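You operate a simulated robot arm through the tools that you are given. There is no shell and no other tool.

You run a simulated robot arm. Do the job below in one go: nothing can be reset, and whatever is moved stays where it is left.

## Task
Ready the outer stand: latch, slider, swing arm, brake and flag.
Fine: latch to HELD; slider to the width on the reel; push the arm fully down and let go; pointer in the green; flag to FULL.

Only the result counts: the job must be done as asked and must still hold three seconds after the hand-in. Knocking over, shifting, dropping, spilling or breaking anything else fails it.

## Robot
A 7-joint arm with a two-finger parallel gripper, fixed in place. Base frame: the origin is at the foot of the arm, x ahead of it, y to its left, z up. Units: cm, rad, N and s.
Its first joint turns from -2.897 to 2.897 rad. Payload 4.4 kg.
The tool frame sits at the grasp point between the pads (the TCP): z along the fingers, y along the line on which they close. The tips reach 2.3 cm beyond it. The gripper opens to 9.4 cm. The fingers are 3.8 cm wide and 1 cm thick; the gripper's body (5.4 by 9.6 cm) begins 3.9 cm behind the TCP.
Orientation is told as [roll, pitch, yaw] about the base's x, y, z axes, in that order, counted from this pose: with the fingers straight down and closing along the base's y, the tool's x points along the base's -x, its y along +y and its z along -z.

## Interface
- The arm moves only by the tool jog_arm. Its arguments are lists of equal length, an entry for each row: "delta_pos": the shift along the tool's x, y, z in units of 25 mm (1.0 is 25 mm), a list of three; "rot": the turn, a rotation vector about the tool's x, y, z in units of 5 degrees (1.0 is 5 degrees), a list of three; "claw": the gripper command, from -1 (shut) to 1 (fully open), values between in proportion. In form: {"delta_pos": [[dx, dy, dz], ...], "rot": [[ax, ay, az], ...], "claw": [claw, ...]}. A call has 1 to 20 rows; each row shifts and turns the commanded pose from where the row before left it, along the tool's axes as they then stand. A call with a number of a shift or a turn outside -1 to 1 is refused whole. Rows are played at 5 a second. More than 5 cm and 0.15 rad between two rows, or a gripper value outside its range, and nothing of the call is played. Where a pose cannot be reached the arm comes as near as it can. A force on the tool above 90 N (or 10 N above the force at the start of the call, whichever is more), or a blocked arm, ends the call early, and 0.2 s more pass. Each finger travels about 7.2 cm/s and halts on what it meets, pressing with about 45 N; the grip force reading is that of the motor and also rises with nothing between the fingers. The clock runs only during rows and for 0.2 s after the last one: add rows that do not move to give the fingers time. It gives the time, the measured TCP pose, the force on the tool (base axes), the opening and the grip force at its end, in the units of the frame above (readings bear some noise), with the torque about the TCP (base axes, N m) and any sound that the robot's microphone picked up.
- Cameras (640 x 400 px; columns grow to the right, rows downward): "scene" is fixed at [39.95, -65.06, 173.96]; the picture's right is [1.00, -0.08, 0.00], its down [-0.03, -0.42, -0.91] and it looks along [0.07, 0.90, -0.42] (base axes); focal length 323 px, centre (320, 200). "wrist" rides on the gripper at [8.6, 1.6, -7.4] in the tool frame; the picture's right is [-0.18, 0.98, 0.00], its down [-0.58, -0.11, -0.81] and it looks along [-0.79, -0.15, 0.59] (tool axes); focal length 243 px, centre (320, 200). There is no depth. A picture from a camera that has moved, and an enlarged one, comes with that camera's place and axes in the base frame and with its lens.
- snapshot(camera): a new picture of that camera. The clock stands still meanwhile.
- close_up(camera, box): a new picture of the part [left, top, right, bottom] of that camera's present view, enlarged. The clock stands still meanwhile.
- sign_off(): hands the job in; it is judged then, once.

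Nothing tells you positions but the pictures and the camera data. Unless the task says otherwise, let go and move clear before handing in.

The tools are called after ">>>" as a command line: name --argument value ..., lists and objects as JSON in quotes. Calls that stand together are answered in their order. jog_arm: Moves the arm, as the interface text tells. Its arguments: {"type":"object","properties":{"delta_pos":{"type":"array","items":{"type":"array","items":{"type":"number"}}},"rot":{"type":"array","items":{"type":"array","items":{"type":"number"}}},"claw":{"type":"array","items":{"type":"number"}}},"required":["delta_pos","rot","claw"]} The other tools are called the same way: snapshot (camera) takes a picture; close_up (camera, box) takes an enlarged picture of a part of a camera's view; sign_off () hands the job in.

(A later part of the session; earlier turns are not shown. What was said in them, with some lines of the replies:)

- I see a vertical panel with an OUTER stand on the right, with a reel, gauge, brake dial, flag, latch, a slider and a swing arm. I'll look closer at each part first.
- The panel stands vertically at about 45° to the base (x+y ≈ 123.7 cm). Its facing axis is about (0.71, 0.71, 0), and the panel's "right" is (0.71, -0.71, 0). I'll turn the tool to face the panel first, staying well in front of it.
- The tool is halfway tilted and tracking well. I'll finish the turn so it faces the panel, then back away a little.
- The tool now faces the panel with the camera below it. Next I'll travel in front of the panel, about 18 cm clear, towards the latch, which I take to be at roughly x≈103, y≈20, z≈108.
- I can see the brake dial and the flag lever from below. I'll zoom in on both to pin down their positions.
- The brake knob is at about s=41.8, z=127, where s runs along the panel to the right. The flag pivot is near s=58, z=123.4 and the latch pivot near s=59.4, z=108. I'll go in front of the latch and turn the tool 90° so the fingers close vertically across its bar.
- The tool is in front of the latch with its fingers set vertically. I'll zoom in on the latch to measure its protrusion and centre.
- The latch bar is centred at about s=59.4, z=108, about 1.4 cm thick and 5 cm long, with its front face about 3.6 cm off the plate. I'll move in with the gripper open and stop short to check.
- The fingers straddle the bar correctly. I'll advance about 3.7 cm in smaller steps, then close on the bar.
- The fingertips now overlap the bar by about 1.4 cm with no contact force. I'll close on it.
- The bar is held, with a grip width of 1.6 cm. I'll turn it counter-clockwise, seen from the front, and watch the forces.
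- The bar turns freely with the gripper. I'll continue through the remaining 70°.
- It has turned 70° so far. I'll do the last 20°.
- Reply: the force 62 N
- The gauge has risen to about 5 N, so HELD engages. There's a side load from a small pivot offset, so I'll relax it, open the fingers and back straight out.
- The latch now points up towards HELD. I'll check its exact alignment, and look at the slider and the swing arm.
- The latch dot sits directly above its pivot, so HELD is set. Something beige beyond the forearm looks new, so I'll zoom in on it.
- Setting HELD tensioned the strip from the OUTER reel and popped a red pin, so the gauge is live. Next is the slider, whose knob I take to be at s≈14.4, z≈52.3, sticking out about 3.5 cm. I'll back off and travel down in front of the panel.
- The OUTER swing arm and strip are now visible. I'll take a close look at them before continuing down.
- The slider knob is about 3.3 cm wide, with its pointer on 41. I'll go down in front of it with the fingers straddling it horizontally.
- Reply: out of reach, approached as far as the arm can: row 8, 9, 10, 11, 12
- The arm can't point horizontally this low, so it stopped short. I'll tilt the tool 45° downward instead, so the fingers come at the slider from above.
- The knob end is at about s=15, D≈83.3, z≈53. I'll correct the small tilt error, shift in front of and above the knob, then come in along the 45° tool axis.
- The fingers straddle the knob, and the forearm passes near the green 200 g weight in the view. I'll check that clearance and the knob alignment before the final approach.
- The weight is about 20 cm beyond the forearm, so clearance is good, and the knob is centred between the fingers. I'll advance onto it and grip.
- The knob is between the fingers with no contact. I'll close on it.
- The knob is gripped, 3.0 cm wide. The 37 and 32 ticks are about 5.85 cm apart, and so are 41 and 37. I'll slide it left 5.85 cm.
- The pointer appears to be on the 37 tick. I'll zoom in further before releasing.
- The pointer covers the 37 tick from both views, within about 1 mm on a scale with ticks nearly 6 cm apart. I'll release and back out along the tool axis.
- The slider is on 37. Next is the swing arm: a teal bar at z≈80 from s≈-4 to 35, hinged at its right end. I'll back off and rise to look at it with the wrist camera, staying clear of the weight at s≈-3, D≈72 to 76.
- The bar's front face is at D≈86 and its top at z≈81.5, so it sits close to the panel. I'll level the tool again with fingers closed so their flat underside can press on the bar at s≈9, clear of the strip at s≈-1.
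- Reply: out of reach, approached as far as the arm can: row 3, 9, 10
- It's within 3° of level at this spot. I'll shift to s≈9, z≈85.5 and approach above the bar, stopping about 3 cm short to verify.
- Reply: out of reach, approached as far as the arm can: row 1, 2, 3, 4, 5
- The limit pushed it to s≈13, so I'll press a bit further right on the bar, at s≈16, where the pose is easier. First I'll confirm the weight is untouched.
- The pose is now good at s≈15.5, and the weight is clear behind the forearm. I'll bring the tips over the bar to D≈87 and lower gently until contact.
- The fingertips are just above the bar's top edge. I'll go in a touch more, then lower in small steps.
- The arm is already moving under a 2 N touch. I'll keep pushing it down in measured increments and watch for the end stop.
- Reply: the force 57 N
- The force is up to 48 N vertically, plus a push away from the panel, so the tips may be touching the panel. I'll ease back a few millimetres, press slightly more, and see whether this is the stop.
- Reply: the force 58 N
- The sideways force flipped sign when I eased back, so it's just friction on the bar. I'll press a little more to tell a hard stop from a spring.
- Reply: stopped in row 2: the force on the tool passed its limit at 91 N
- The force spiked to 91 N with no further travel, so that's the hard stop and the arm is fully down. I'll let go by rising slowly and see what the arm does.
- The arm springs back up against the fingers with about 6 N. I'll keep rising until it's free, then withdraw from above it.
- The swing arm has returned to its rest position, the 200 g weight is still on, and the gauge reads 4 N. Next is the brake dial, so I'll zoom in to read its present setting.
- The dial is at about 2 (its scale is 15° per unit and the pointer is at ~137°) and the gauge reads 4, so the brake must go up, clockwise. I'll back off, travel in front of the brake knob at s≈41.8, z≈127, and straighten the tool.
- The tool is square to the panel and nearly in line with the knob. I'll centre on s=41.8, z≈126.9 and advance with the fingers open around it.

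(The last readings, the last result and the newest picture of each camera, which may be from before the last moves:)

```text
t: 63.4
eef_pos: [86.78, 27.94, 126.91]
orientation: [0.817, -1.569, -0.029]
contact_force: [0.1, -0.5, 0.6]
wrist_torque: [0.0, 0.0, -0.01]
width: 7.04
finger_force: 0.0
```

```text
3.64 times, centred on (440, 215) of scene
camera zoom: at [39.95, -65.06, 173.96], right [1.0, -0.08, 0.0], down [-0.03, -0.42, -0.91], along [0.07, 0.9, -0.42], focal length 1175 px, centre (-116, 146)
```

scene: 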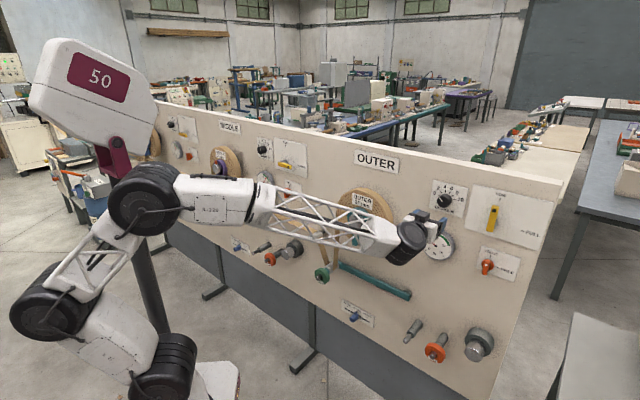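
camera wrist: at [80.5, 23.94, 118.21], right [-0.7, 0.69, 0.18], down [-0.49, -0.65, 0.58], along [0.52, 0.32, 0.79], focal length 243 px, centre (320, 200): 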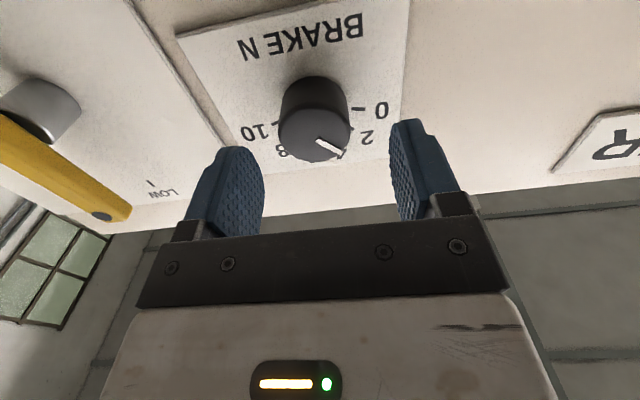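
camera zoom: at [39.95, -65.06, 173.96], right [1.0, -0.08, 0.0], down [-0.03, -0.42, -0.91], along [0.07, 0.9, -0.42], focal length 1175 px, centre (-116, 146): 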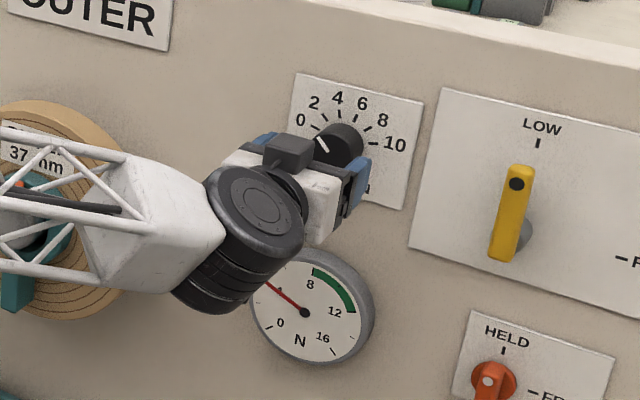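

The knob is centred between the fingers and the gauge stays visible in the scene camera. I'll move in 3.2 cm and grip.

>>> jog_arm --delta_pos '[[0, 0, 0.5], [0, 0, 0.5], [0, 0, 0.25], [0, 0, 0], [0, 0, 0], [0, 0, 0], [0, 0, 0]]' --rot '[[0, 0, 0], [0, 0, 0], [0, 0, 0], [0, 0, 0], [0, 0, 0], [0, 0, 0], [0, 0, 0]]' --claw '[0.5, 0.5, 0.5, 0, -0.5, -1, -1]'

>>> snapshot --camera "wrist"

>>> close_up --camera "scene" --box '[400, 160, 500, 280]'

```text
t: 65.0
eef_pos: [89.32, 29.9, 126.8]
orientation: [0.968, -1.567, -0.181]
contact_force: [80.8, -41.8, 5.6]
wrist_torque: [-0.38, 0.61, -0.43]
width: 4.07
finger_force: 45.1
```

```text
taken
camera wrist: at [82.92, 25.92, 118.19], right [-0.7, 0.69, 0.19], down [-0.49, -0.65, 0.58], along [0.52, 0.31, 0.79], focal length 243 px, centre (320, 200)
```

wrist: 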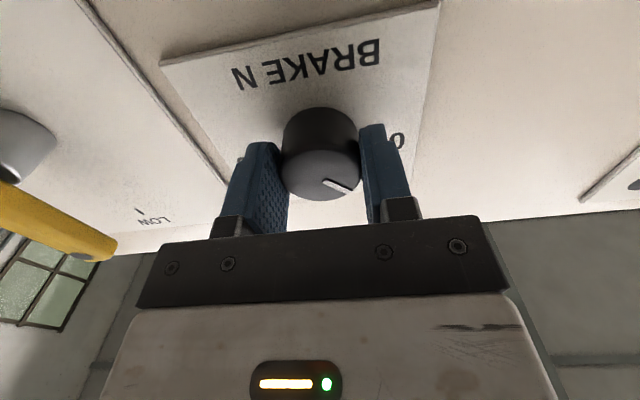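

```text
3.33 times, centred on (450, 220) of scene
camera zoom: at [39.95, -65.06, 173.96], right [1.0, -0.08, 0.0], down [-0.03, -0.42, -0.91], along [0.07, 0.9, -0.42], focal length 1077 px, centre (-113, 133)
```

zoom: 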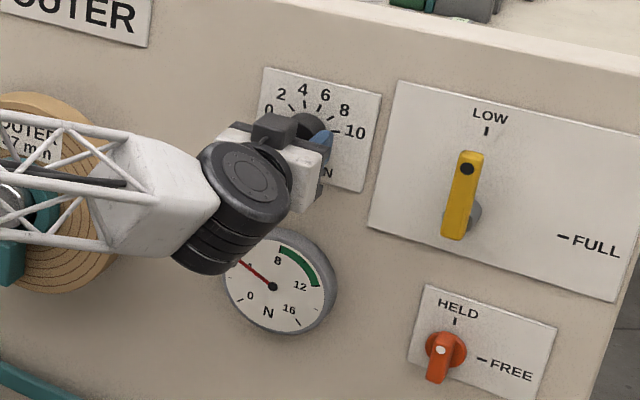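

The grip pulled the hand 4 mm to the right, so the knob centre is at s≈42.0 and there's a side load of about 87 N. I'll shift the command over to relieve it.

>>> jog_arm --delta_pos '[[0, -0.08, 0], [0, -0.07, 0], [0, 0, 0]]' --rot '[[0, 0, 0], [0, 0, 0], [0, 0, 0]]' --claw '[-1, -1, -1]'

```text
t: 65.8
eef_pos: [89.41, 29.83, 126.73]
orientation: [0.866, -1.569, -0.075]
contact_force: [26.9, -41.4, -3.7]
wrist_torque: [0.04, 0.14, -1.04]
width: 4.07
finger_force: 45.4
```

The side load fell to 48 N. A bit more shift should zero it.

>>> jog_arm --delta_pos '[[0, -0.1, 0], [0, -0.07, 0], [0, 0, 0]]' --rot '[[0, 0, 0], [0, 0, 0], [0, 0, 0]]' --claw '[-1, -1, -1]'

```text
t: 66.6
eef_pos: [89.34, 29.89, 126.82]
orientation: [-0.029, -1.572, 0.827]
contact_force: [-70.1, 26.6, -13.8]
wrist_torque: [-0.12, -0.09, 0.67]
width: 4.07
finger_force: 44.6
```

That overshot slightly, to −68 N. I'll come back about a quarter centimetre.

>>> jog_arm --delta_pos '[[0, 0.09, 0], [0, 0, 0]]' --rot '[[0, 0, 0], [0, 0, 0]]' --claw '[-1, -1]'

```text
t: 67.2
eef_pos: [89.34, 29.87, 126.83]
orientation: [0.22, -1.569, 0.572]
contact_force: [-43.4, 56.5, -15.9]
wrist_torque: [0.14, -0.38, 0.06]
width: 4.03
finger_force: 44.1
```

>>> jog_arm --delta_pos '[[0, 0.08, 0], [0, 0, 0], [0, 0, 0]]' --rot '[[0, 0, 0], [0, 0, 0], [0, 0, 0]]' --claw '[-1, -1, -1]'

```text
t: 68.0
eef_pos: [89.3, 29.82, 126.76]
orientation: [0.414, -1.569, 0.378]
contact_force: [-5.8, 53.6, -8.1]
wrist_torque: [-0.18, 0.07, -0.51]
width: 4.05
finger_force: 45.1
```

The load shows hysteresis, so it's cleaner to open, re-centre at the found knob centre (s≈42.0) and grip again.

>>> jog_arm --delta_pos '[[0, 0, 0], [0, 0, 0], [0, 0, 0]]' --rot '[[0, 0, 0], [0, 0, 0], [0, 0, 0]]' --claw '[0, 0.2, 0.2]'

>>> close_up --camera "wrist" --box '[200, 80, 440, 240]'

>>> close_up --camera "scene" --box '[410, 215, 470, 275]'

```text
t: 68.8
eef_pos: [89.28, 29.71, 126.91]
orientation: [0.899, -1.569, -0.106]
contact_force: [-0.4, -0.8, -0.3]
wrist_torque: [0.02, 0.01, 0.04]
width: 5.62
finger_force: 0.0
```

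```text
2.50 times, centred on (320, 160) of wrist
camera zoom: at [82.94, 25.78, 118.25], right [-0.7, 0.69, 0.18], down [-0.49, -0.65, 0.58], along [0.52, 0.32, 0.79], focal length 606 px, centre (320, 300)
```

zoom: 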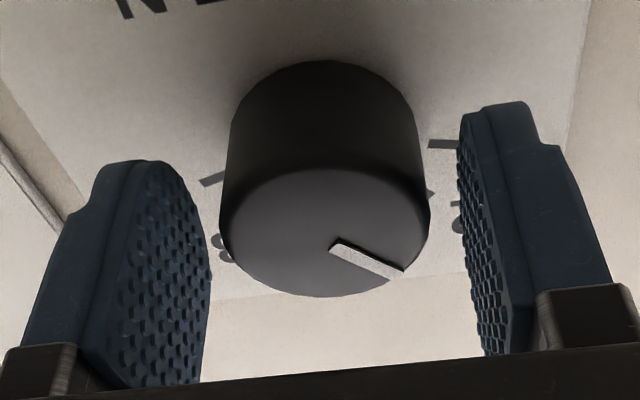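

```text
6.67 times, centred on (440, 245) of scene
camera zoom: at [39.95, -65.06, 173.96], right [1.0, -0.08, 0.0], down [-0.03, -0.42, -0.91], along [0.07, 0.9, -0.42], focal length 2154 px, centre (-480, -100)
```

zoom: 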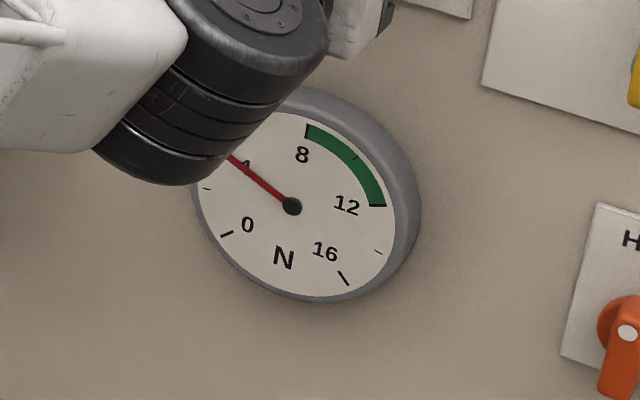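

From the two grips, zero side load should be at s≈41.95, so I'll shift 1.5 mm left and close again.

>>> jog_arm --delta_pos '[[0, 0.06, 0], [0, 0, 0], [0, 0, 0], [0, 0, 0]]' --rot '[[0, 0, 0], [0, 0, 0], [0, 0, 0], [0, 0, 0]]' --claw '[0.2, -0.4, -1, -1]'

```text
t: 69.8
eef_pos: [89.31, 29.83, 126.73]
orientation: [0.822, -1.569, -0.033]
contact_force: [22.4, -12.1, 1.5]
wrist_torque: [-0.47, 0.54, -1.06]
width: 4.06
finger_force: 45.2
```

The side load is now small, about 24 N. I'll rotate clockwise 20° and check the dial and gauge.

>>> jog_arm --delta_pos '[[0, 0, 0], [0, 0, 0], [0, 0, 0], [0, 0, 0], [0, 0, 0]]' --rot '[[0, 0, 1], [0, 0, 1], [0, 0, 1], [0, 0, 1], [0, 0, 0]]' --claw '[-1, -1, -1, -1, -1]'

>>> close_up --camera "scene" --box '[410, 170, 490, 275]'

>>> snapshot --camera "wrist"

```text
t: 71.0
eef_pos: [89.22, 29.79, 126.72]
orientation: [1.568, -1.219, -0.78]
contact_force: [21.8, -31.7, 3.8]
wrist_torque: [0.14, 0.01, -1.17]
width: 4.03
finger_force: 45.4
```

```text
3.81 times, centred on (450, 222) of scene
camera zoom: at [39.95, -65.06, 173.96], right [1.0, -0.08, 0.0], down [-0.03, -0.42, -0.91], along [0.07, 0.9, -0.42], focal length 1231 px, centre (-175, 114)
```

zoom: 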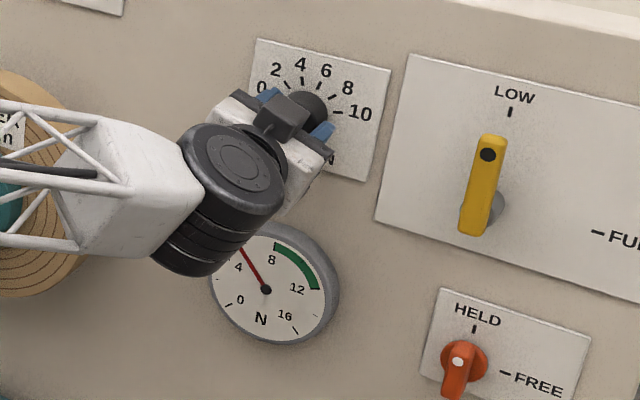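

```text
taken
camera wrist: at [80.8, 27.89, 119.29], right [-0.61, 0.61, 0.51], down [-0.35, -0.79, 0.51], along [0.71, 0.13, 0.69], focal length 243 px, centre (320, 200)
```

wrist: 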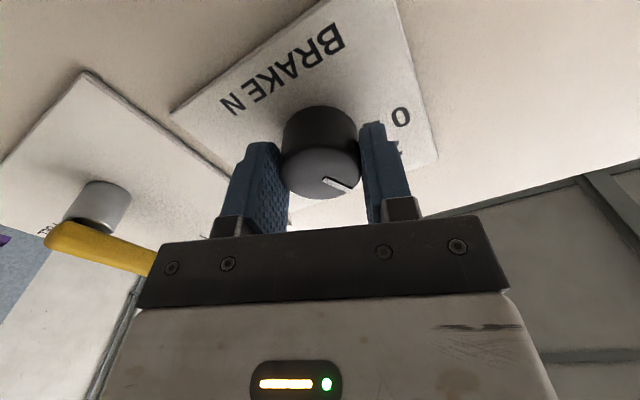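

The gauge went from 4 to about 6 for 20° of turn. I'll add 30° more to bring it well into the green (8 to 12).

>>> jog_arm --delta_pos '[[0, 0, 0], [0, 0, 0], [0, 0, 0], [0, 0, 0], [0, 0, 0], [0, 0, 0], [0, 0, 0]]' --rot '[[0, 0, 1], [0, 0, 1], [0, 0, 1], [0, 0, 1], [0, 0, 1], [0, 0, 1], [0, 0, 0]]' --claw '[-1, -1, -1, -1, -1, -1, -1]'

>>> close_up --camera "scene" --box '[410, 170, 490, 275]'

```text
t: 72.6
eef_pos: [89.22, 29.9, 126.88]
orientation: [1.572, -0.695, -0.779]
contact_force: [7.6, -12.9, 3.3]
wrist_torque: [0.19, -0.16, -0.41]
width: 4.04
finger_force: 45.2
```

```text
3.81 times, centred on (450, 222) of scene
camera zoom: at [39.95, -65.06, 173.96], right [1.0, -0.08, 0.0], down [-0.03, -0.42, -0.91], along [0.07, 0.9, -0.42], focal length 1231 px, centre (-175, 114)
```

zoom: 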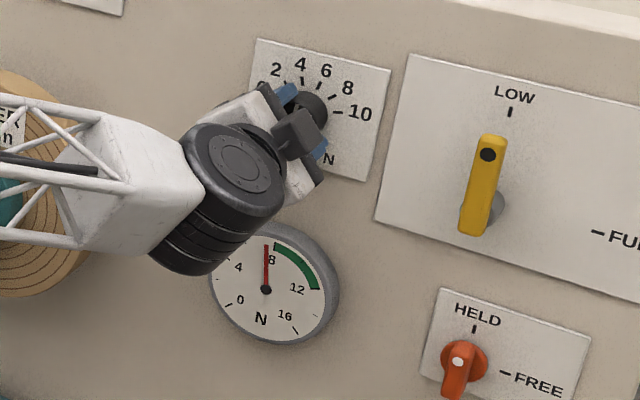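

The needle is just short of 8, perhaps with some lag. I'll wait a second to see if it's still moving.

>>> jog_arm --delta_pos '[[0, 0, 0], [0, 0, 0], [0, 0, 0], [0, 0, 0], [0, 0, 0], [0, 0, 0], [0, 0, 0], [0, 0, 0]]' --rot '[[0, 0, 0], [0, 0, 0], [0, 0, 0], [0, 0, 0], [0, 0, 0], [0, 0, 0], [0, 0, 0], [0, 0, 0]]' --claw '[-1, -1, -1, -1, -1, -1, -1, -1]'

>>> close_up --camera "scene" --box '[420, 215, 470, 275]'

>>> close_up --camera "scene" --box '[425, 170, 480, 220]'

```text
t: 74.4
eef_pos: [89.1, 29.9, 126.82]
orientation: [1.571, -0.698, -0.781]
contact_force: [-5.9, 4.9, 3.8]
wrist_torque: [-0.31, 0.32, 0.05]
width: 4.04
finger_force: 45.1
```

```text
6.67 times, centred on (445, 245) of scene
camera zoom: at [39.95, -65.06, 173.96], right [1.0, -0.08, 0.0], down [-0.03, -0.42, -0.91], along [0.07, 0.9, -0.42], focal length 2154 px, centre (-513, -100)
```

zoom: 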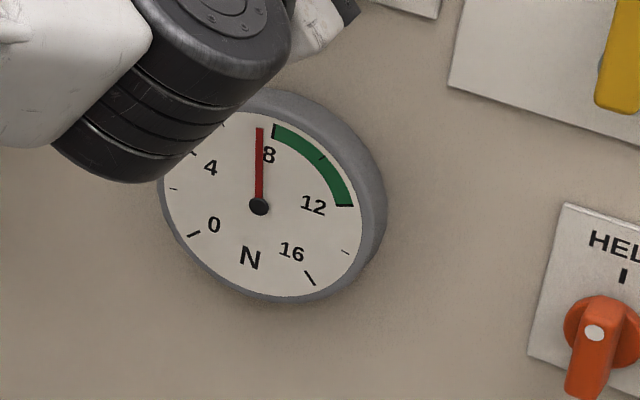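

```text
8.00 times, centred on (452, 195) of scene
camera zoom: at [39.95, -65.06, 173.96], right [1.0, -0.08, 0.0], down [-0.03, -0.42, -0.91], along [0.07, 0.9, -0.42], focal length 2585 px, centre (-740, 240)
```

zoom: 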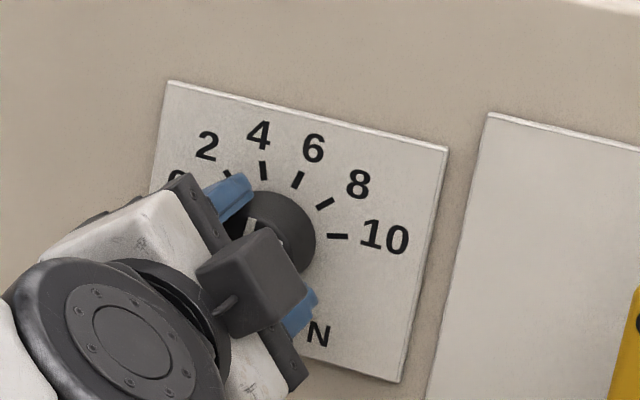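

The gauge is steady at about 7.3, so it tracks dial + 2 N. I need about 2.7 more units, or 40°, for the middle of the green at 10.

>>> jog_arm --delta_pos '[[0, 0, 0], [0, 0, 0], [0, 0, 0], [0, 0, 0], [0, 0, 0], [0, 0, 0], [0, 0, 0], [0, 0, 0], [0, 0, 0], [0, 0, 0]]' --rot '[[0, 0, 1], [0, 0, 1], [0, 0, 1], [0, 0, 1], [0, 0, 1], [0, 0, 1], [0, 0, 1], [0, 0, 1], [0, 0, 0], [0, 0, 0]]' --claw '[-1, -1, -1, -1, -1, -1, -1, -1, -1, -1]'

>>> close_up --camera "scene" --box '[410, 170, 490, 275]'

```text
t: 76.6
eef_pos: [89.04, 29.93, 126.96]
orientation: [1.573, -0.001, -0.78]
contact_force: [-24.5, 18.0, 24.5]
wrist_torque: [0.2, -0.24, 0.51]
width: 4.03
finger_force: 45.2
```

```text
3.81 times, centred on (450, 222) of scene
camera zoom: at [39.95, -65.06, 173.96], right [1.0, -0.08, 0.0], down [-0.03, -0.42, -0.91], along [0.07, 0.9, -0.42], focal length 1231 px, centre (-175, 114)
```

zoom: 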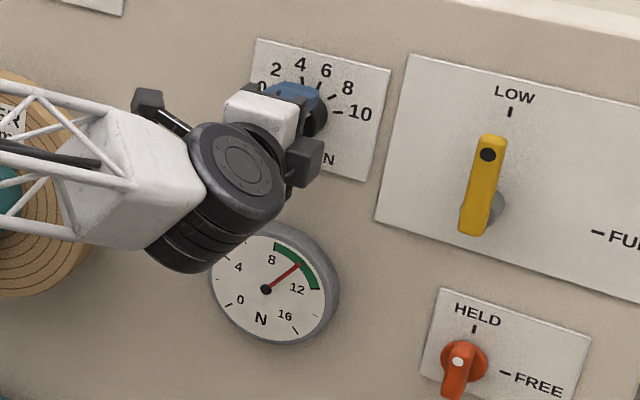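

The needle is in the middle of the green at about 10 N. I'll release the knob and back out, then check it holds.

>>> jog_arm --delta_pos '[[0, 0, 0], [0, 0, 0], [0, 0, 0], [0, 0, -0.5], [0, 0, -1], [0, 0, -1], [0, 0, -1], [0, 0, -1], [0, 0, 0]]' --rot '[[0, 0, 0], [0, 0, 0], [0, 0, 0], [0, 0, 0], [0, 0, 0], [0, 0, 0], [0, 0, 0], [0, 0, 0], [0, 0, 0]]' --claw '[-0.2, 0.3, 0.5, 0.5, 0.5, 0.5, 0.5, 0.5, 0.5]'

>>> close_up --camera "scene" --box '[410, 170, 490, 275]'

>>> snapshot --camera "wrist"

```text
t: 78.6
eef_pos: [81.32, 21.72, 126.83]
orientation: [1.568, 0.003, -0.781]
contact_force: [-0.6, -0.7, 0.3]
wrist_torque: [0.02, -0.02, 0.01]
width: 7.06
finger_force: 0.1
```

```text
3.81 times, centred on (450, 222) of scene
camera zoom: at [39.95, -65.06, 173.96], right [1.0, -0.08, 0.0], down [-0.03, -0.42, -0.91], along [0.07, 0.9, -0.42], focal length 1231 px, centre (-175, 114)
```

zoom: 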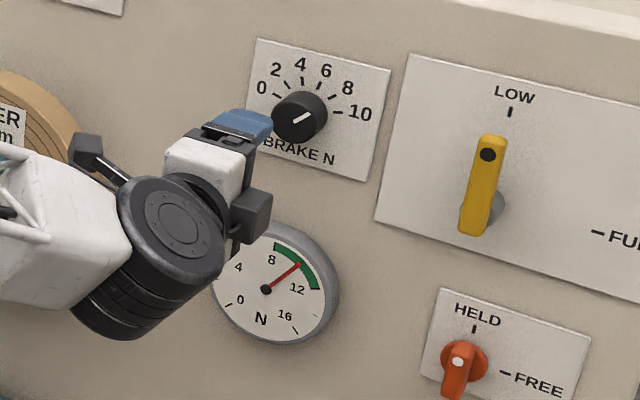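

```text
taken
camera wrist: at [69.91, 22.69, 128.53], right [0.13, -0.13, 0.98], down [-0.15, -0.98, -0.11], along [0.98, -0.14, -0.15], focal length 243 px, centre (320, 200)
```

wrist: 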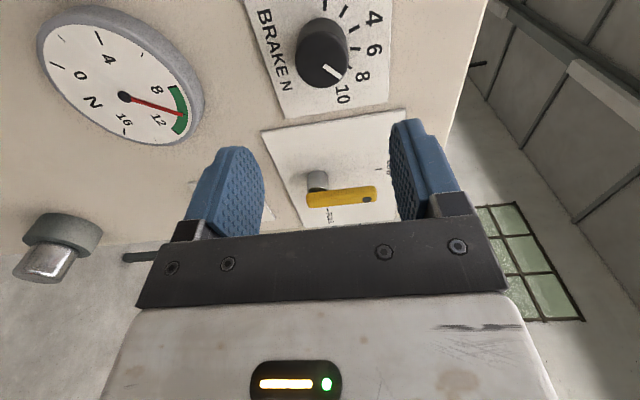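

The brake dial reads about 8 and the needle stays near 10, in the green. Last is the flag: lever pivot at s≈58, z≈123.4, lever pointing up at LOW. I'll move in front of it and turn the tool back so the fingers close sideways.

>>> jog_arm --delta_pos '[[-0.909, -0.196, 0], [-0.909, -0.196, 0], [-0.909, -0.196, 0], [-0.909, -0.196, 0], [-0.909, -0.196, 0], [-0.909, -0.196, 0], [-0.909, -0.196, 0]]' --rot '[[0, 0, 0], [0, 0, 0], [0, 0, 0], [0, 0, 0], [0, 0, 0], [0, 0, 0], [0, 0, 0]]' --claw '[0.5, 0.5, 0.5, 0.5, 0.5, 0.5, 0.5]'

>>> jog_arm --delta_pos '[[0, 0, 0], [0, 0, 0], [0, 0, 0], [0, 0, 0], [0, 0, 0], [0, 0, 0], [0, 0, 0], [0, 0, 0], [0, 0, 0], [0, 0, 0], [0, 0, 0], [0, 0, 0], [0, 0, 0], [0, 0, 0], [0, 0, 0], [0, 0, 0], [0, 0, 0], [0, 0, 0], [0, 0, 0]]' --rot '[[0, 0, -1], [0, 0, -1], [0, 0, -1], [0, 0, -1], [0, 0, -1], [0, 0, -1], [0, 0, -1], [0, 0, -1], [0, 0, -1], [0, 0, -1], [0, 0, -1], [0, 0, -1], [0, 0, -1], [0, 0, -1], [0, 0, -1], [0, 0, -1], [0, 0, -1], [0, 0, -1], [0, 0, 0]]' --claw '[0.5, 0.5, 0.5, 0.5, 0.5, 0.5, 0.5, 0.5, 0.5, 0.5, 0.5, 0.5, 0.5, 0.5, 0.5, 0.5, 0.5, 0.5, 0.5]'

>>> snapshot --camera "wrist"

>>> snapshot --camera "scene"

```text
t: 80.2
eef_pos: [92.58, 10.76, 123.59]
orientation: [1.571, -0.001, -0.78]
contact_force: [-0.1, 0.3, -0.4]
wrist_torque: [0.0, -0.02, -0.04]
width: 7.07
finger_force: 0.0
```

```text
t: 84.2
eef_pos: [92.53, 10.8, 123.26]
orientation: [-0.407, -1.569, 1.197]
contact_force: [0.3, 1.0, 0.1]
wrist_torque: [0.02, 0.01, 0.0]
width: 7.03
finger_force: 0.0
```

```text
taken
camera wrist: at [86.21, 6.73, 114.77], right [-0.7, 0.69, 0.18], down [-0.49, -0.65, 0.58], along [0.52, 0.32, 0.79], focal length 243 px, centre (320, 200)
```

wrist: 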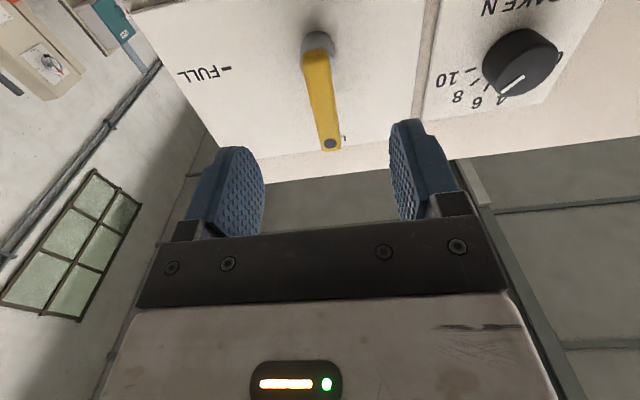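

```text
taken
```

scene: 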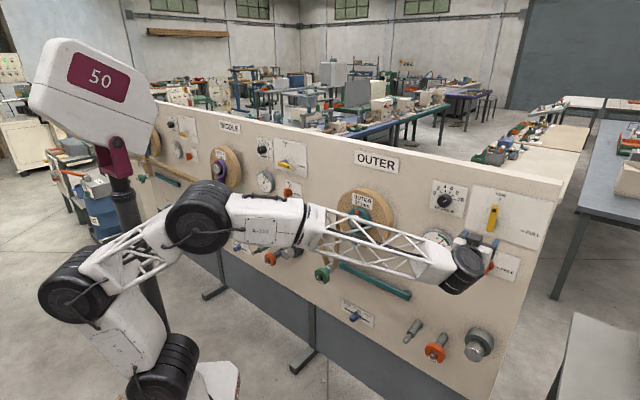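

The tool is lined up in front of the flag lever. I'll zoom in to refine the pivot and lever position.

>>> close_up --camera "wrist" --box '[210, 10, 410, 160]'

>>> close_up --camera "scene" --box '[465, 180, 545, 250]'

```text
2.67 times, centred on (310, 85) of wrist
camera zoom: at [86.21, 6.73, 114.77], right [-0.7, 0.69, 0.18], down [-0.49, -0.65, 0.58], along [0.52, 0.32, 0.79], focal length 647 px, centre (347, 507)
```

zoom: 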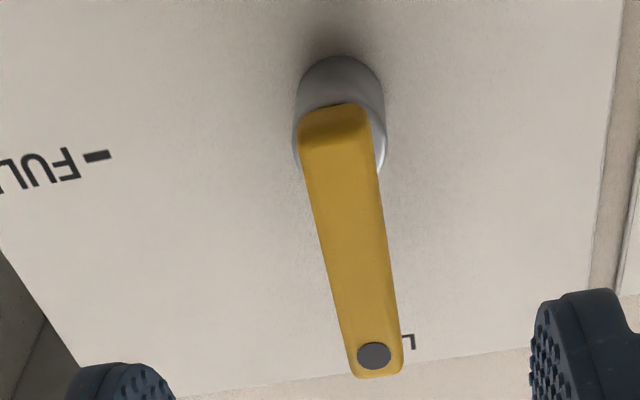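

```text
5.71 times, centred on (505, 215) of scene
camera zoom: at [39.95, -65.06, 173.96], right [1.0, -0.08, 0.0], down [-0.03, -0.42, -0.91], along [0.07, 0.9, -0.42], focal length 1847 px, centre (-737, 114)
```

zoom: 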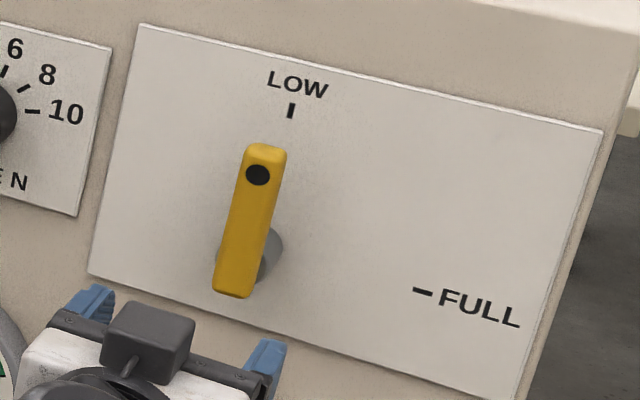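

The lever's front face is at D≈83.2 and it's about 1.7 cm wide, with the pivot at s≈57.9, z≈123.4. I'll centre the TCP on the pivot, advance so the tips overlap the lever by about 1 cm, and grip.

>>> jog_arm --delta_pos '[[-0.06, -0.04, 0.8], [0, 0, 0.9], [0, 0, 0.8], [0, 0, 0.5], [0, 0, 0.4], [0, 0, 0.12], [0, 0, 0]]' --rot '[[0, 0, 0], [0, 0, 0], [0, 0, 0], [0, 0, 0], [0, 0, 0], [0, 0, 0], [0, 0, 0]]' --claw '[0.3, 0.2, 0.1, 0.1, 0.1, 0.1, 0.1]'

>>> snapshot --camera "wrist"

>>> close_up --camera "scene" --box '[440, 170, 550, 260]'

```text
t: 85.8
eef_pos: [98.83, 16.89, 123.57]
orientation: [0.843, -1.569, -0.053]
contact_force: [-0.3, 0.3, -0.5]
wrist_torque: [0.03, 0.03, -0.01]
width: 5.17
finger_force: 0.1
```

```text
taken
camera wrist: at [92.45, 12.9, 114.99], right [-0.7, 0.69, 0.18], down [-0.49, -0.65, 0.58], along [0.52, 0.32, 0.79], focal length 243 px, centre (320, 200)
```

wrist: 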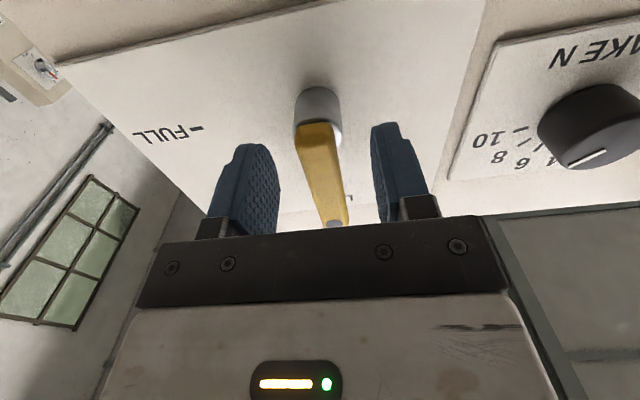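

```text
4.44 times, centred on (495, 215) of scene
camera zoom: at [39.95, -65.06, 173.96], right [1.0, -0.08, 0.0], down [-0.03, -0.42, -0.91], along [0.07, 0.9, -0.42], focal length 1436 px, centre (-458, 133)
```

zoom: 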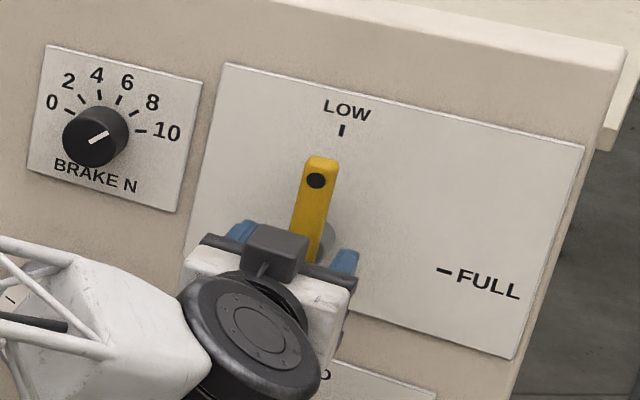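

The fingers straddle the lever at its pivot without contact. I'll close on it.

>>> jog_arm --delta_pos '[[0, 0, 0], [0, 0, 0], [0, 0, 0], [0, 0, 0]]' --rot '[[0, 0, 0], [0, 0, 0], [0, 0, 0], [0, 0, 0]]' --claw '[-0.3, -0.7, -1, -1]'

>>> snapshot --camera "wrist"

```text
t: 86.8
eef_pos: [98.81, 16.73, 123.58]
orientation: [0.937, -1.569, -0.15]
contact_force: [26.6, -15.1, 2.1]
wrist_torque: [-0.3, 0.26, -0.69]
width: 1.99
finger_force: 44.7
```

```text
taken
camera wrist: at [92.49, 12.81, 114.98], right [-0.7, 0.69, 0.19], down [-0.49, -0.65, 0.58], along [0.52, 0.32, 0.79], focal length 243 px, centre (320, 200)
```

wrist: 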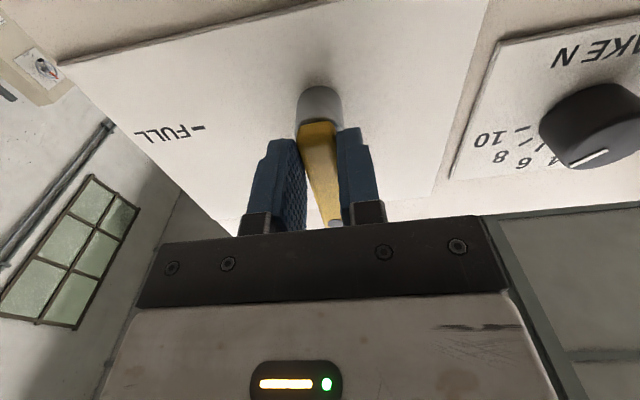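

The lever is gripped, 2.0 cm wide. I'll turn it clockwise in stages, watching forces.

>>> jog_arm --delta_pos '[[0, -0.04, 0], [0, 0, 0], [0, 0, 0], [0, 0, 0], [0, 0, 0]]' --rot '[[0, 0, 0], [0, 0, 1], [0, 0, 1], [0, 0, 1], [0, 0, 1]]' --claw '[-1, -1, -1, -1, -1]'

>>> close_up --camera "scene" --box '[440, 170, 550, 260]'

```text
t: 88.0
eef_pos: [98.89, 16.78, 123.56]
orientation: [1.571, -1.22, -0.779]
contact_force: [8.5, -26.2, 8.4]
wrist_torque: [-0.37, 0.46, -0.47]
width: 1.98
finger_force: 45.3
```

```text
4.44 times, centred on (495, 215) of scene
camera zoom: at [39.95, -65.06, 173.96], right [1.0, -0.08, 0.0], down [-0.03, -0.42, -0.91], along [0.07, 0.9, -0.42], focal length 1436 px, centre (-458, 133)
```

zoom: 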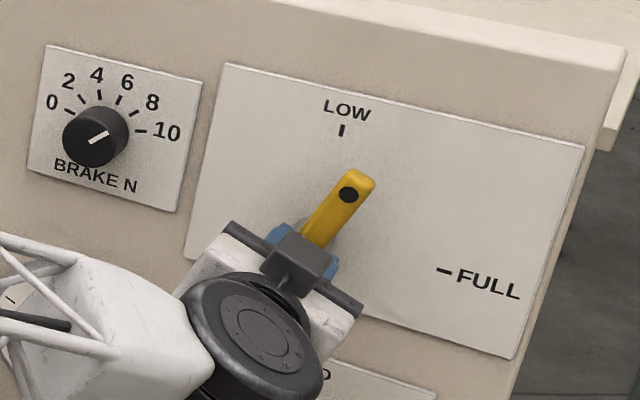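

The lever follows cleanly with low forces. I'll continue another 50°.

>>> jog_arm --delta_pos '[[0, 0, 0], [0, 0, 0], [0, 0, 0], [0, 0, 0], [0, 0, 0], [0, 0, 0], [0, 0, 0], [0, 0, 0], [0, 0, 0], [0, 0, 0]]' --rot '[[0, 0, 1], [0, 0, 1], [0, 0, 1], [0, 0, 1], [0, 0, 1], [0, 0, 1], [0, 0, 1], [0, 0, 1], [0, 0, 1], [0, 0, 1]]' --claw '[-1, -1, -1, -1, -1, -1, -1, -1, -1, -1]'

>>> close_up --camera "scene" --box '[440, 170, 550, 260]'

```text
t: 90.2
eef_pos: [99.0, 16.78, 123.51]
orientation: [1.57, -0.348, -0.78]
contact_force: [21.5, -25.1, 10.6]
wrist_torque: [0.09, -0.09, -0.47]
width: 2.0
finger_force: 44.6
```

```text
4.44 times, centred on (495, 215) of scene
camera zoom: at [39.95, -65.06, 173.96], right [1.0, -0.08, 0.0], down [-0.03, -0.42, -0.91], along [0.07, 0.9, -0.42], focal length 1436 px, centre (-458, 133)
```

zoom: 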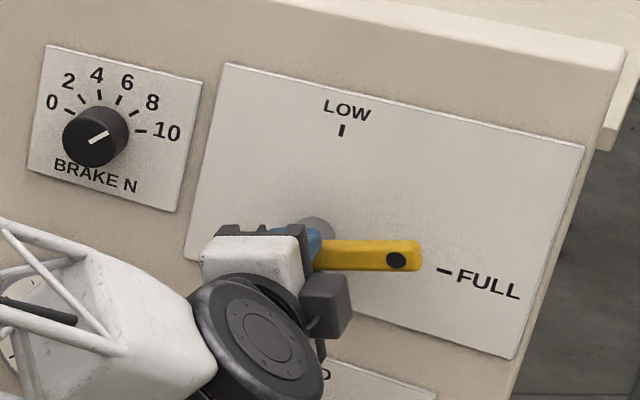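

The flag is about 70° round. I'll finish with the last 20°.

>>> jog_arm --delta_pos '[[0, 0, 0], [0, 0, 0], [0, 0, 0], [0, 0, 0], [0, 0, 0], [0, 0, 0]]' --rot '[[0, 0, 1], [0, 0, 1], [0, 0, 1], [0, 0, 1], [0, 0, 0], [0, 0, 0]]' --claw '[-1, -1, -1, -1, -1, -1]'

>>> close_up --camera "scene" --box '[440, 170, 550, 260]'

>>> snapshot --camera "wrist"

```text
t: 91.6
eef_pos: [98.92, 16.73, 123.58]
orientation: [1.57, 0.002, -0.781]
contact_force: [-24.8, -22.6, -1.9]
wrist_torque: [-0.23, -0.24, 0.35]
width: 1.98
finger_force: 44.3
```

```text
4.44 times, centred on (495, 215) of scene
camera zoom: at [39.95, -65.06, 173.96], right [1.0, -0.08, 0.0], down [-0.03, -0.42, -0.91], along [0.07, 0.9, -0.42], focal length 1436 px, centre (-458, 133)
```

zoom: 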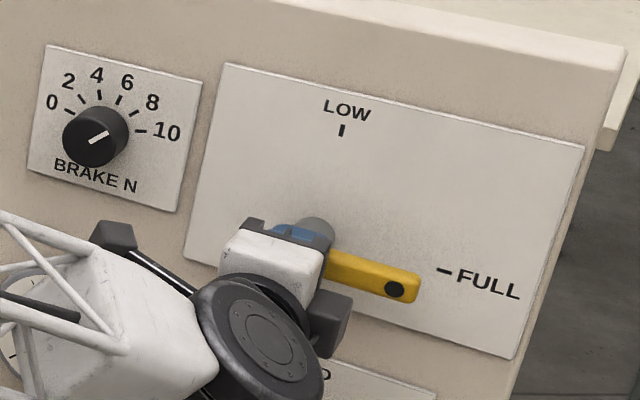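

```text
taken
camera wrist: at [87.53, 17.75, 125.16], right [0.13, -0.13, 0.98], down [-0.15, -0.98, -0.11], along [0.98, -0.14, -0.15], focal length 243 px, centre (320, 200)
```

wrist: 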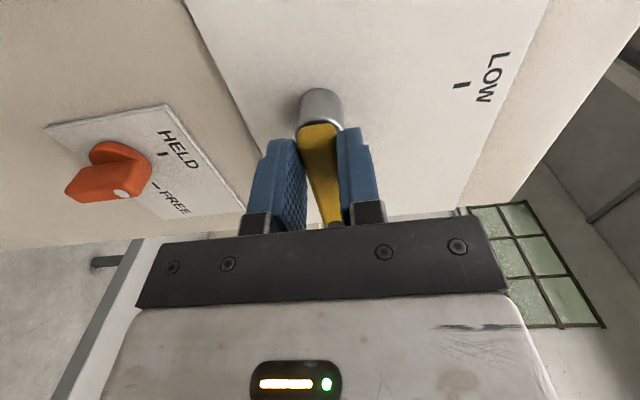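

The flag's dot is at s≈64.2, z≈123.5, level with its pivot and pointing at FULL. I'll release it and back straight out.

>>> jog_arm --delta_pos '[[0, 0, 0], [0, 0, 0], [0, 0, 0], [0, 0, -0.5], [0, 0, -1], [0, 0, -1], [0, 0, -1], [0, 0, -1], [0, 0, -1], [0, 0, 0]]' --rot '[[0, 0, 0], [0, 0, 0], [0, 0, 0], [0, 0, 0], [0, 0, 0], [0, 0, 0], [0, 0, 0], [0, 0, 0], [0, 0, 0], [0, 0, 0]]' --claw '[-0.4, 0, 0.2, 0.2, 0.2, 0.2, 0.2, 0.2, 0.2, 0.2]'

>>> close_up --camera "scene" --box '[400, 165, 550, 290]'

>>> snapshot --camera "wrist"

>>> snapshot --camera "scene"

```text
t: 93.8
eef_pos: [89.21, 7.12, 123.4]
orientation: [1.57, 0.002, -0.78]
contact_force: [0.2, 0.6, -0.4]
wrist_torque: [-0.01, 0.02, -0.02]
width: 5.66
finger_force: 0.1
```

```text
3.20 times, centred on (475, 228) of scene
camera zoom: at [39.95, -65.06, 173.96], right [1.0, -0.08, 0.0], down [-0.03, -0.42, -0.91], along [0.07, 0.9, -0.42], focal length 1034 px, centre (-176, 112)
```

zoom: 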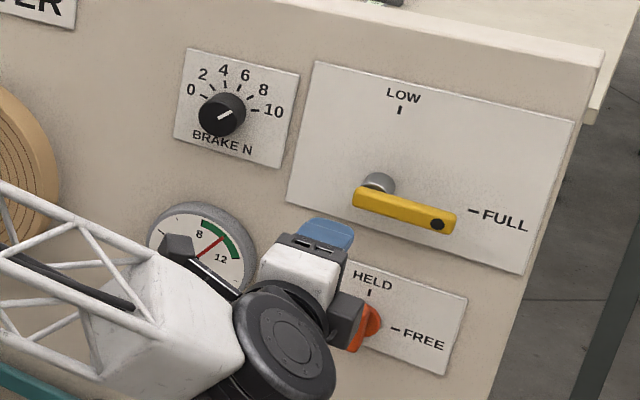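

```text
taken
camera wrist: at [77.91, 8.05, 125.06], right [0.13, -0.13, 0.98], down [-0.15, -0.98, -0.11], along [0.98, -0.14, -0.15], focal length 243 px, centre (320, 200)
```

wrist: 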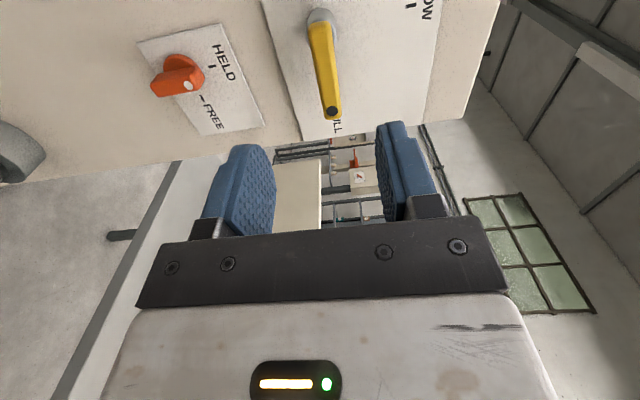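

```text
taken
```

scene: 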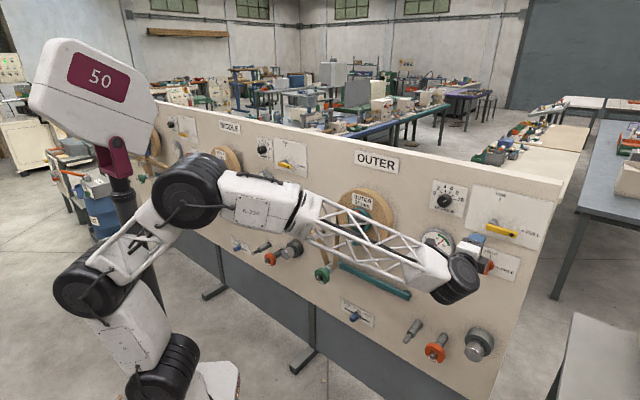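

The flag stays at FULL. I'll back well away from the panel so the whole outer stand can be checked unobstructed.

>>> jog_arm --delta_pos '[[0.6, 0.4, -1], [0.6, 0.4, -1], [0.6, 0.4, -1], [0.6, 0.4, -1], [0.6, 0.4, -1], [0.6, 0.4, -1], [0.6, 0.4, -1], [0.6, 0.4, -1], [0.6, 0.4, -1], [0.6, 0.4, -1], [0, 0, 0], [0, 0, 0]]' --rot '[[0, 0, 0], [0, 0, 0], [0, 0, 0], [0, 0, 0], [0, 0, 0], [0, 0, 0], [0, 0, 0], [0, 0, 0], [0, 0, 0], [0, 0, 0], [0, 0, 0], [0, 0, 0]]' --claw '[0.2, 0.2, 0.2, 0.2, 0.2, 0.2, 0.2, 0.2, 0.2, 0.2, 0.2, 0.2]'

>>> snapshot --camera "scene"

>>> snapshot --camera "wrist"

```text
t: 96.4
eef_pos: [61.11, -0.2, 133.46]
orientation: [1.57, 0.001, -0.78]
contact_force: [0.3, 0.3, -0.7]
wrist_torque: [0.0, -0.02, 0.02]
width: 5.65
finger_force: 0.1
```

```text
taken
```

scene: 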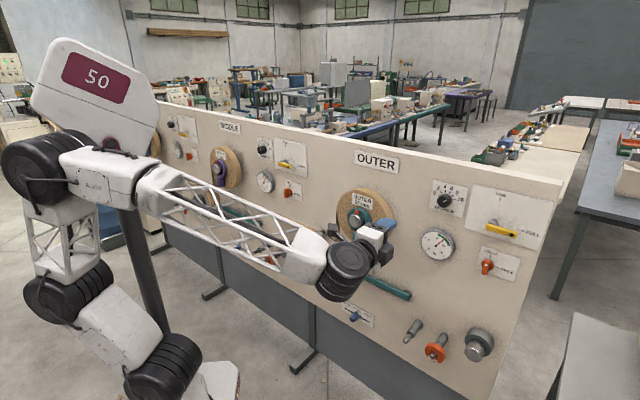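

```text
taken
camera wrist: at [49.71, 0.77, 135.1], right [0.13, -0.13, 0.98], down [-0.15, -0.98, -0.11], along [0.98, -0.14, -0.15], focal length 243 px, centre (320, 200)
```

wrist: 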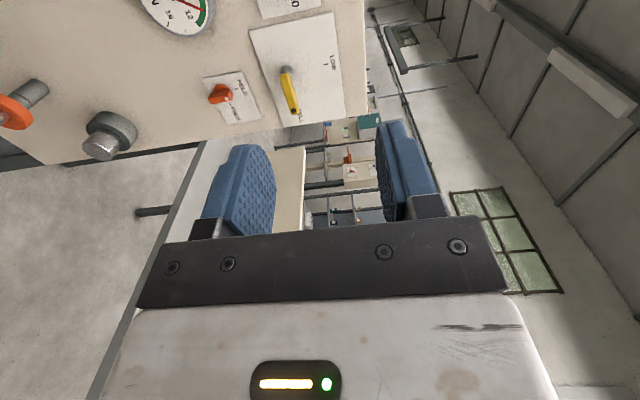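

All five parts look right from here. The "50" box behind the arm looks slightly different in this view, so I'll zoom in on it before going on.

>>> close_up --camera "scene" --box '[0, 20, 200, 220]'

>>> close_up --camera "scene" --box '[410, 170, 550, 290]'

>>> close_up --camera "scene" --box '[320, 180, 420, 330]'

```text
2.00 times, centred on (100, 120) of scene
camera zoom: at [39.95, -65.06, 173.96], right [1.0, -0.08, 0.0], down [-0.03, -0.42, -0.91], along [0.07, 0.9, -0.42], focal length 646 px, centre (760, 360)
```

zoom: 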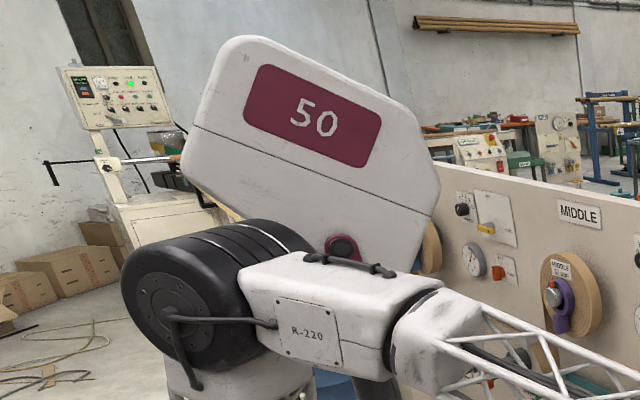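

```text
3.33 times, centred on (480, 230) of scene
camera zoom: at [39.95, -65.06, 173.96], right [1.0, -0.08, 0.0], down [-0.03, -0.42, -0.91], along [0.07, 0.9, -0.42], focal length 1077 px, centre (-213, 100)
```

zoom: 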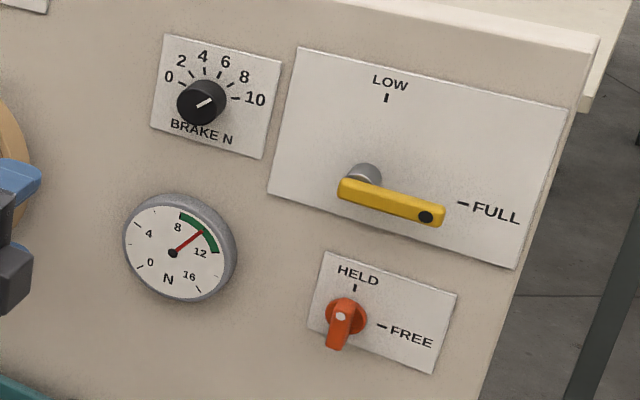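

```text
2.67 times, centred on (370, 255) of scene
camera zoom: at [39.95, -65.06, 173.96], right [1.0, -0.08, 0.0], down [-0.03, -0.42, -0.91], along [0.07, 0.9, -0.42], focal length 862 px, centre (187, 53)
```

zoom: 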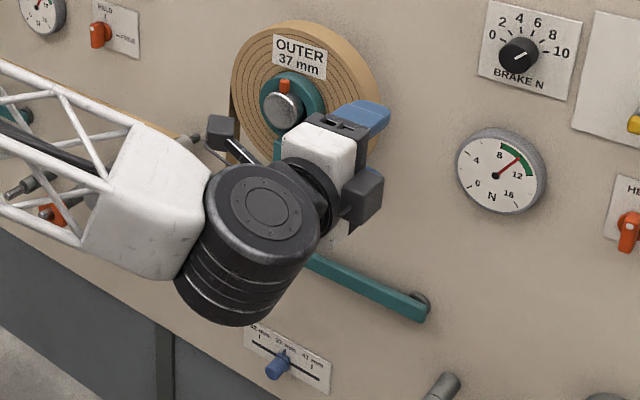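

The box is where it was before. The gauge reads about 10 in the green, the flag is at FULL and the latch is at HELD. I'll shift the hand a little up and right to uncover the swing arm and weight, wait a few seconds and re-check everything.

>>> jog_arm --delta_pos '[[-1, 0.8, 0], [-1, 0.8, 0], [-1, 0.8, 0], [-1, 0.8, 0], [0, 0, 0], [0, 0, 0], [0, 0, 0], [0, 0, 0], [0, 0, 0], [0, 0, 0], [0, 0, 0], [0, 0, 0], [0, 0, 0], [0, 0, 0], [0, 0, 0]]' --rot '[[0, 0, 0], [0, 0, 0], [0, 0, 0], [0, 0, 0], [0, 0, 0], [0, 0, 0], [0, 0, 0], [0, 0, 0], [0, 0, 0], [0, 0, 0], [0, 0, 0], [0, 0, 0], [0, 0, 0], [0, 0, 0], [0, 0, 0]]' --claw '[0.2, 0.2, 0.2, 0.2, 0.2, 0.2, 0.2, 0.2, 0.2, 0.2, 0.2, 0.2, 0.2, 0.2, 0.2]'

>>> snapshot --camera "scene"

>>> close_up --camera "scene" --box '[410, 170, 550, 290]'

>>> close_up --camera "scene" --box '[290, 220, 430, 330]'

>>> close_up --camera "scene" --box '[415, 220, 465, 270]'

```text
t: 99.6
eef_pos: [68.07, -7.22, 141.63]
orientation: [1.57, 0.0, -0.779]
contact_force: [-0.8, -0.9, -1.1]
wrist_torque: [0.02, 0.01, -0.04]
width: 5.67
finger_force: 0.0
```

```text
taken
```

scene: 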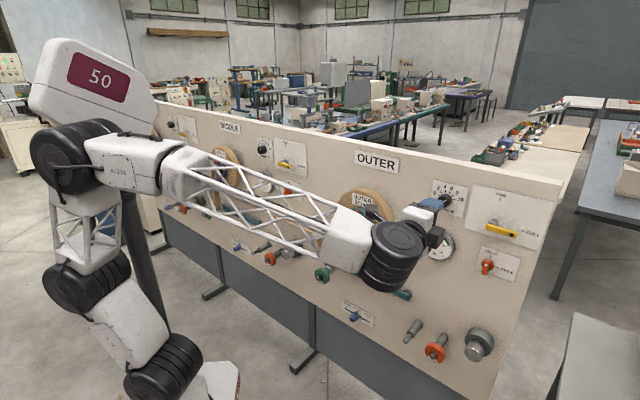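

```text
3.33 times, centred on (480, 230) of scene
camera zoom: at [39.95, -65.06, 173.96], right [1.0, -0.08, 0.0], down [-0.03, -0.42, -0.91], along [0.07, 0.9, -0.42], focal length 1077 px, centre (-213, 100)
```

zoom: 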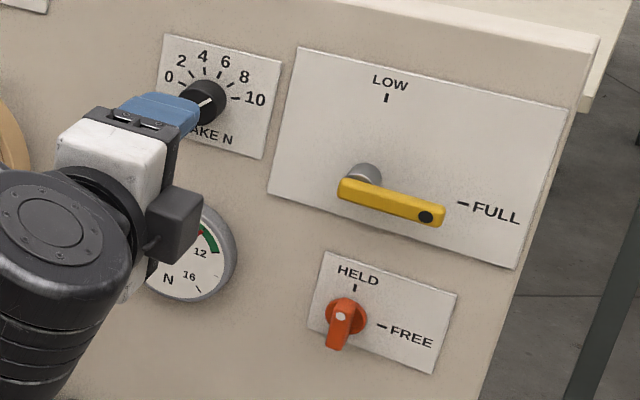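

```text
3.64 times, centred on (360, 275) of scene
camera zoom: at [39.95, -65.06, 173.96], right [1.0, -0.08, 0.0], down [-0.03, -0.42, -0.91], along [0.07, 0.9, -0.42], focal length 1175 px, centre (174, -73)
```

zoom: 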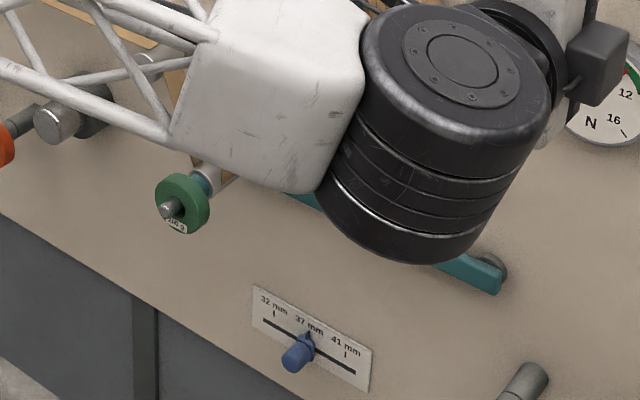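

```text
8.00 times, centred on (440, 245) of scene
camera zoom: at [39.95, -65.06, 173.96], right [1.0, -0.08, 0.0], down [-0.03, -0.42, -0.91], along [0.07, 0.9, -0.42], focal length 2585 px, centre (-640, -160)
```

zoom: 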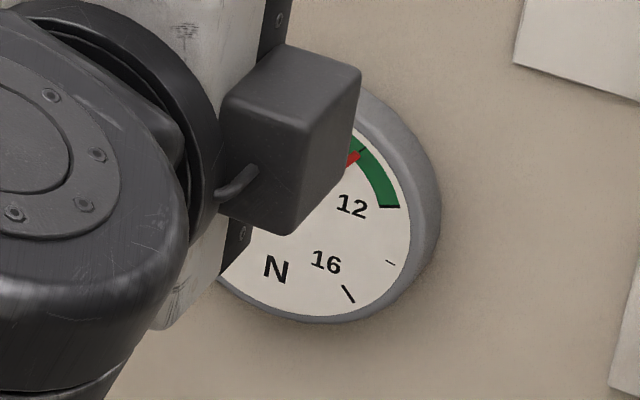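

Everything on the outer stand checks out after the wait:
- **Latch:** HELD.
- **Slider:** on 37 mm, matching the reel.
- **Swing arm:** pushed to its stop, then released and back at rest with its weight on.
- **Gauge:** needle at about 10 N, in the green.
- **Flag:** FULL.

The gripper is clear of the panel, so I'm handing in.

>>> sign_off

```text
The job is handed in.
```

The outer stand is ready and the job is handed in; the hand-in returned no verdict. I watched it for about three seconds beforehand and nothing drifted.

| Item | Final state |
|---|---|
| Latch | HELD |
| Slider | 37 mm, matching the width on the reel; the pointer is within about 1 mm of the tick |
| Swing arm | Pushed down to a hard stop (about 91 N, no further travel), then released; it sprang back to rest with its 200 g weight still on |
| Brake | Dial at about 8, so the gauge needle sits near 10 N, in the middle of the green (8 to 12) |
| Flag | FULL |

- **Full travel of the arm:** I took that hard stop, at roughly 15° below its rest position, to be "fully down". Nothing on the panel marks the full travel.
- **Surroundings:** I saw nothing else knocked over or shifted, and the gripper was clear of the panel at hand-in.
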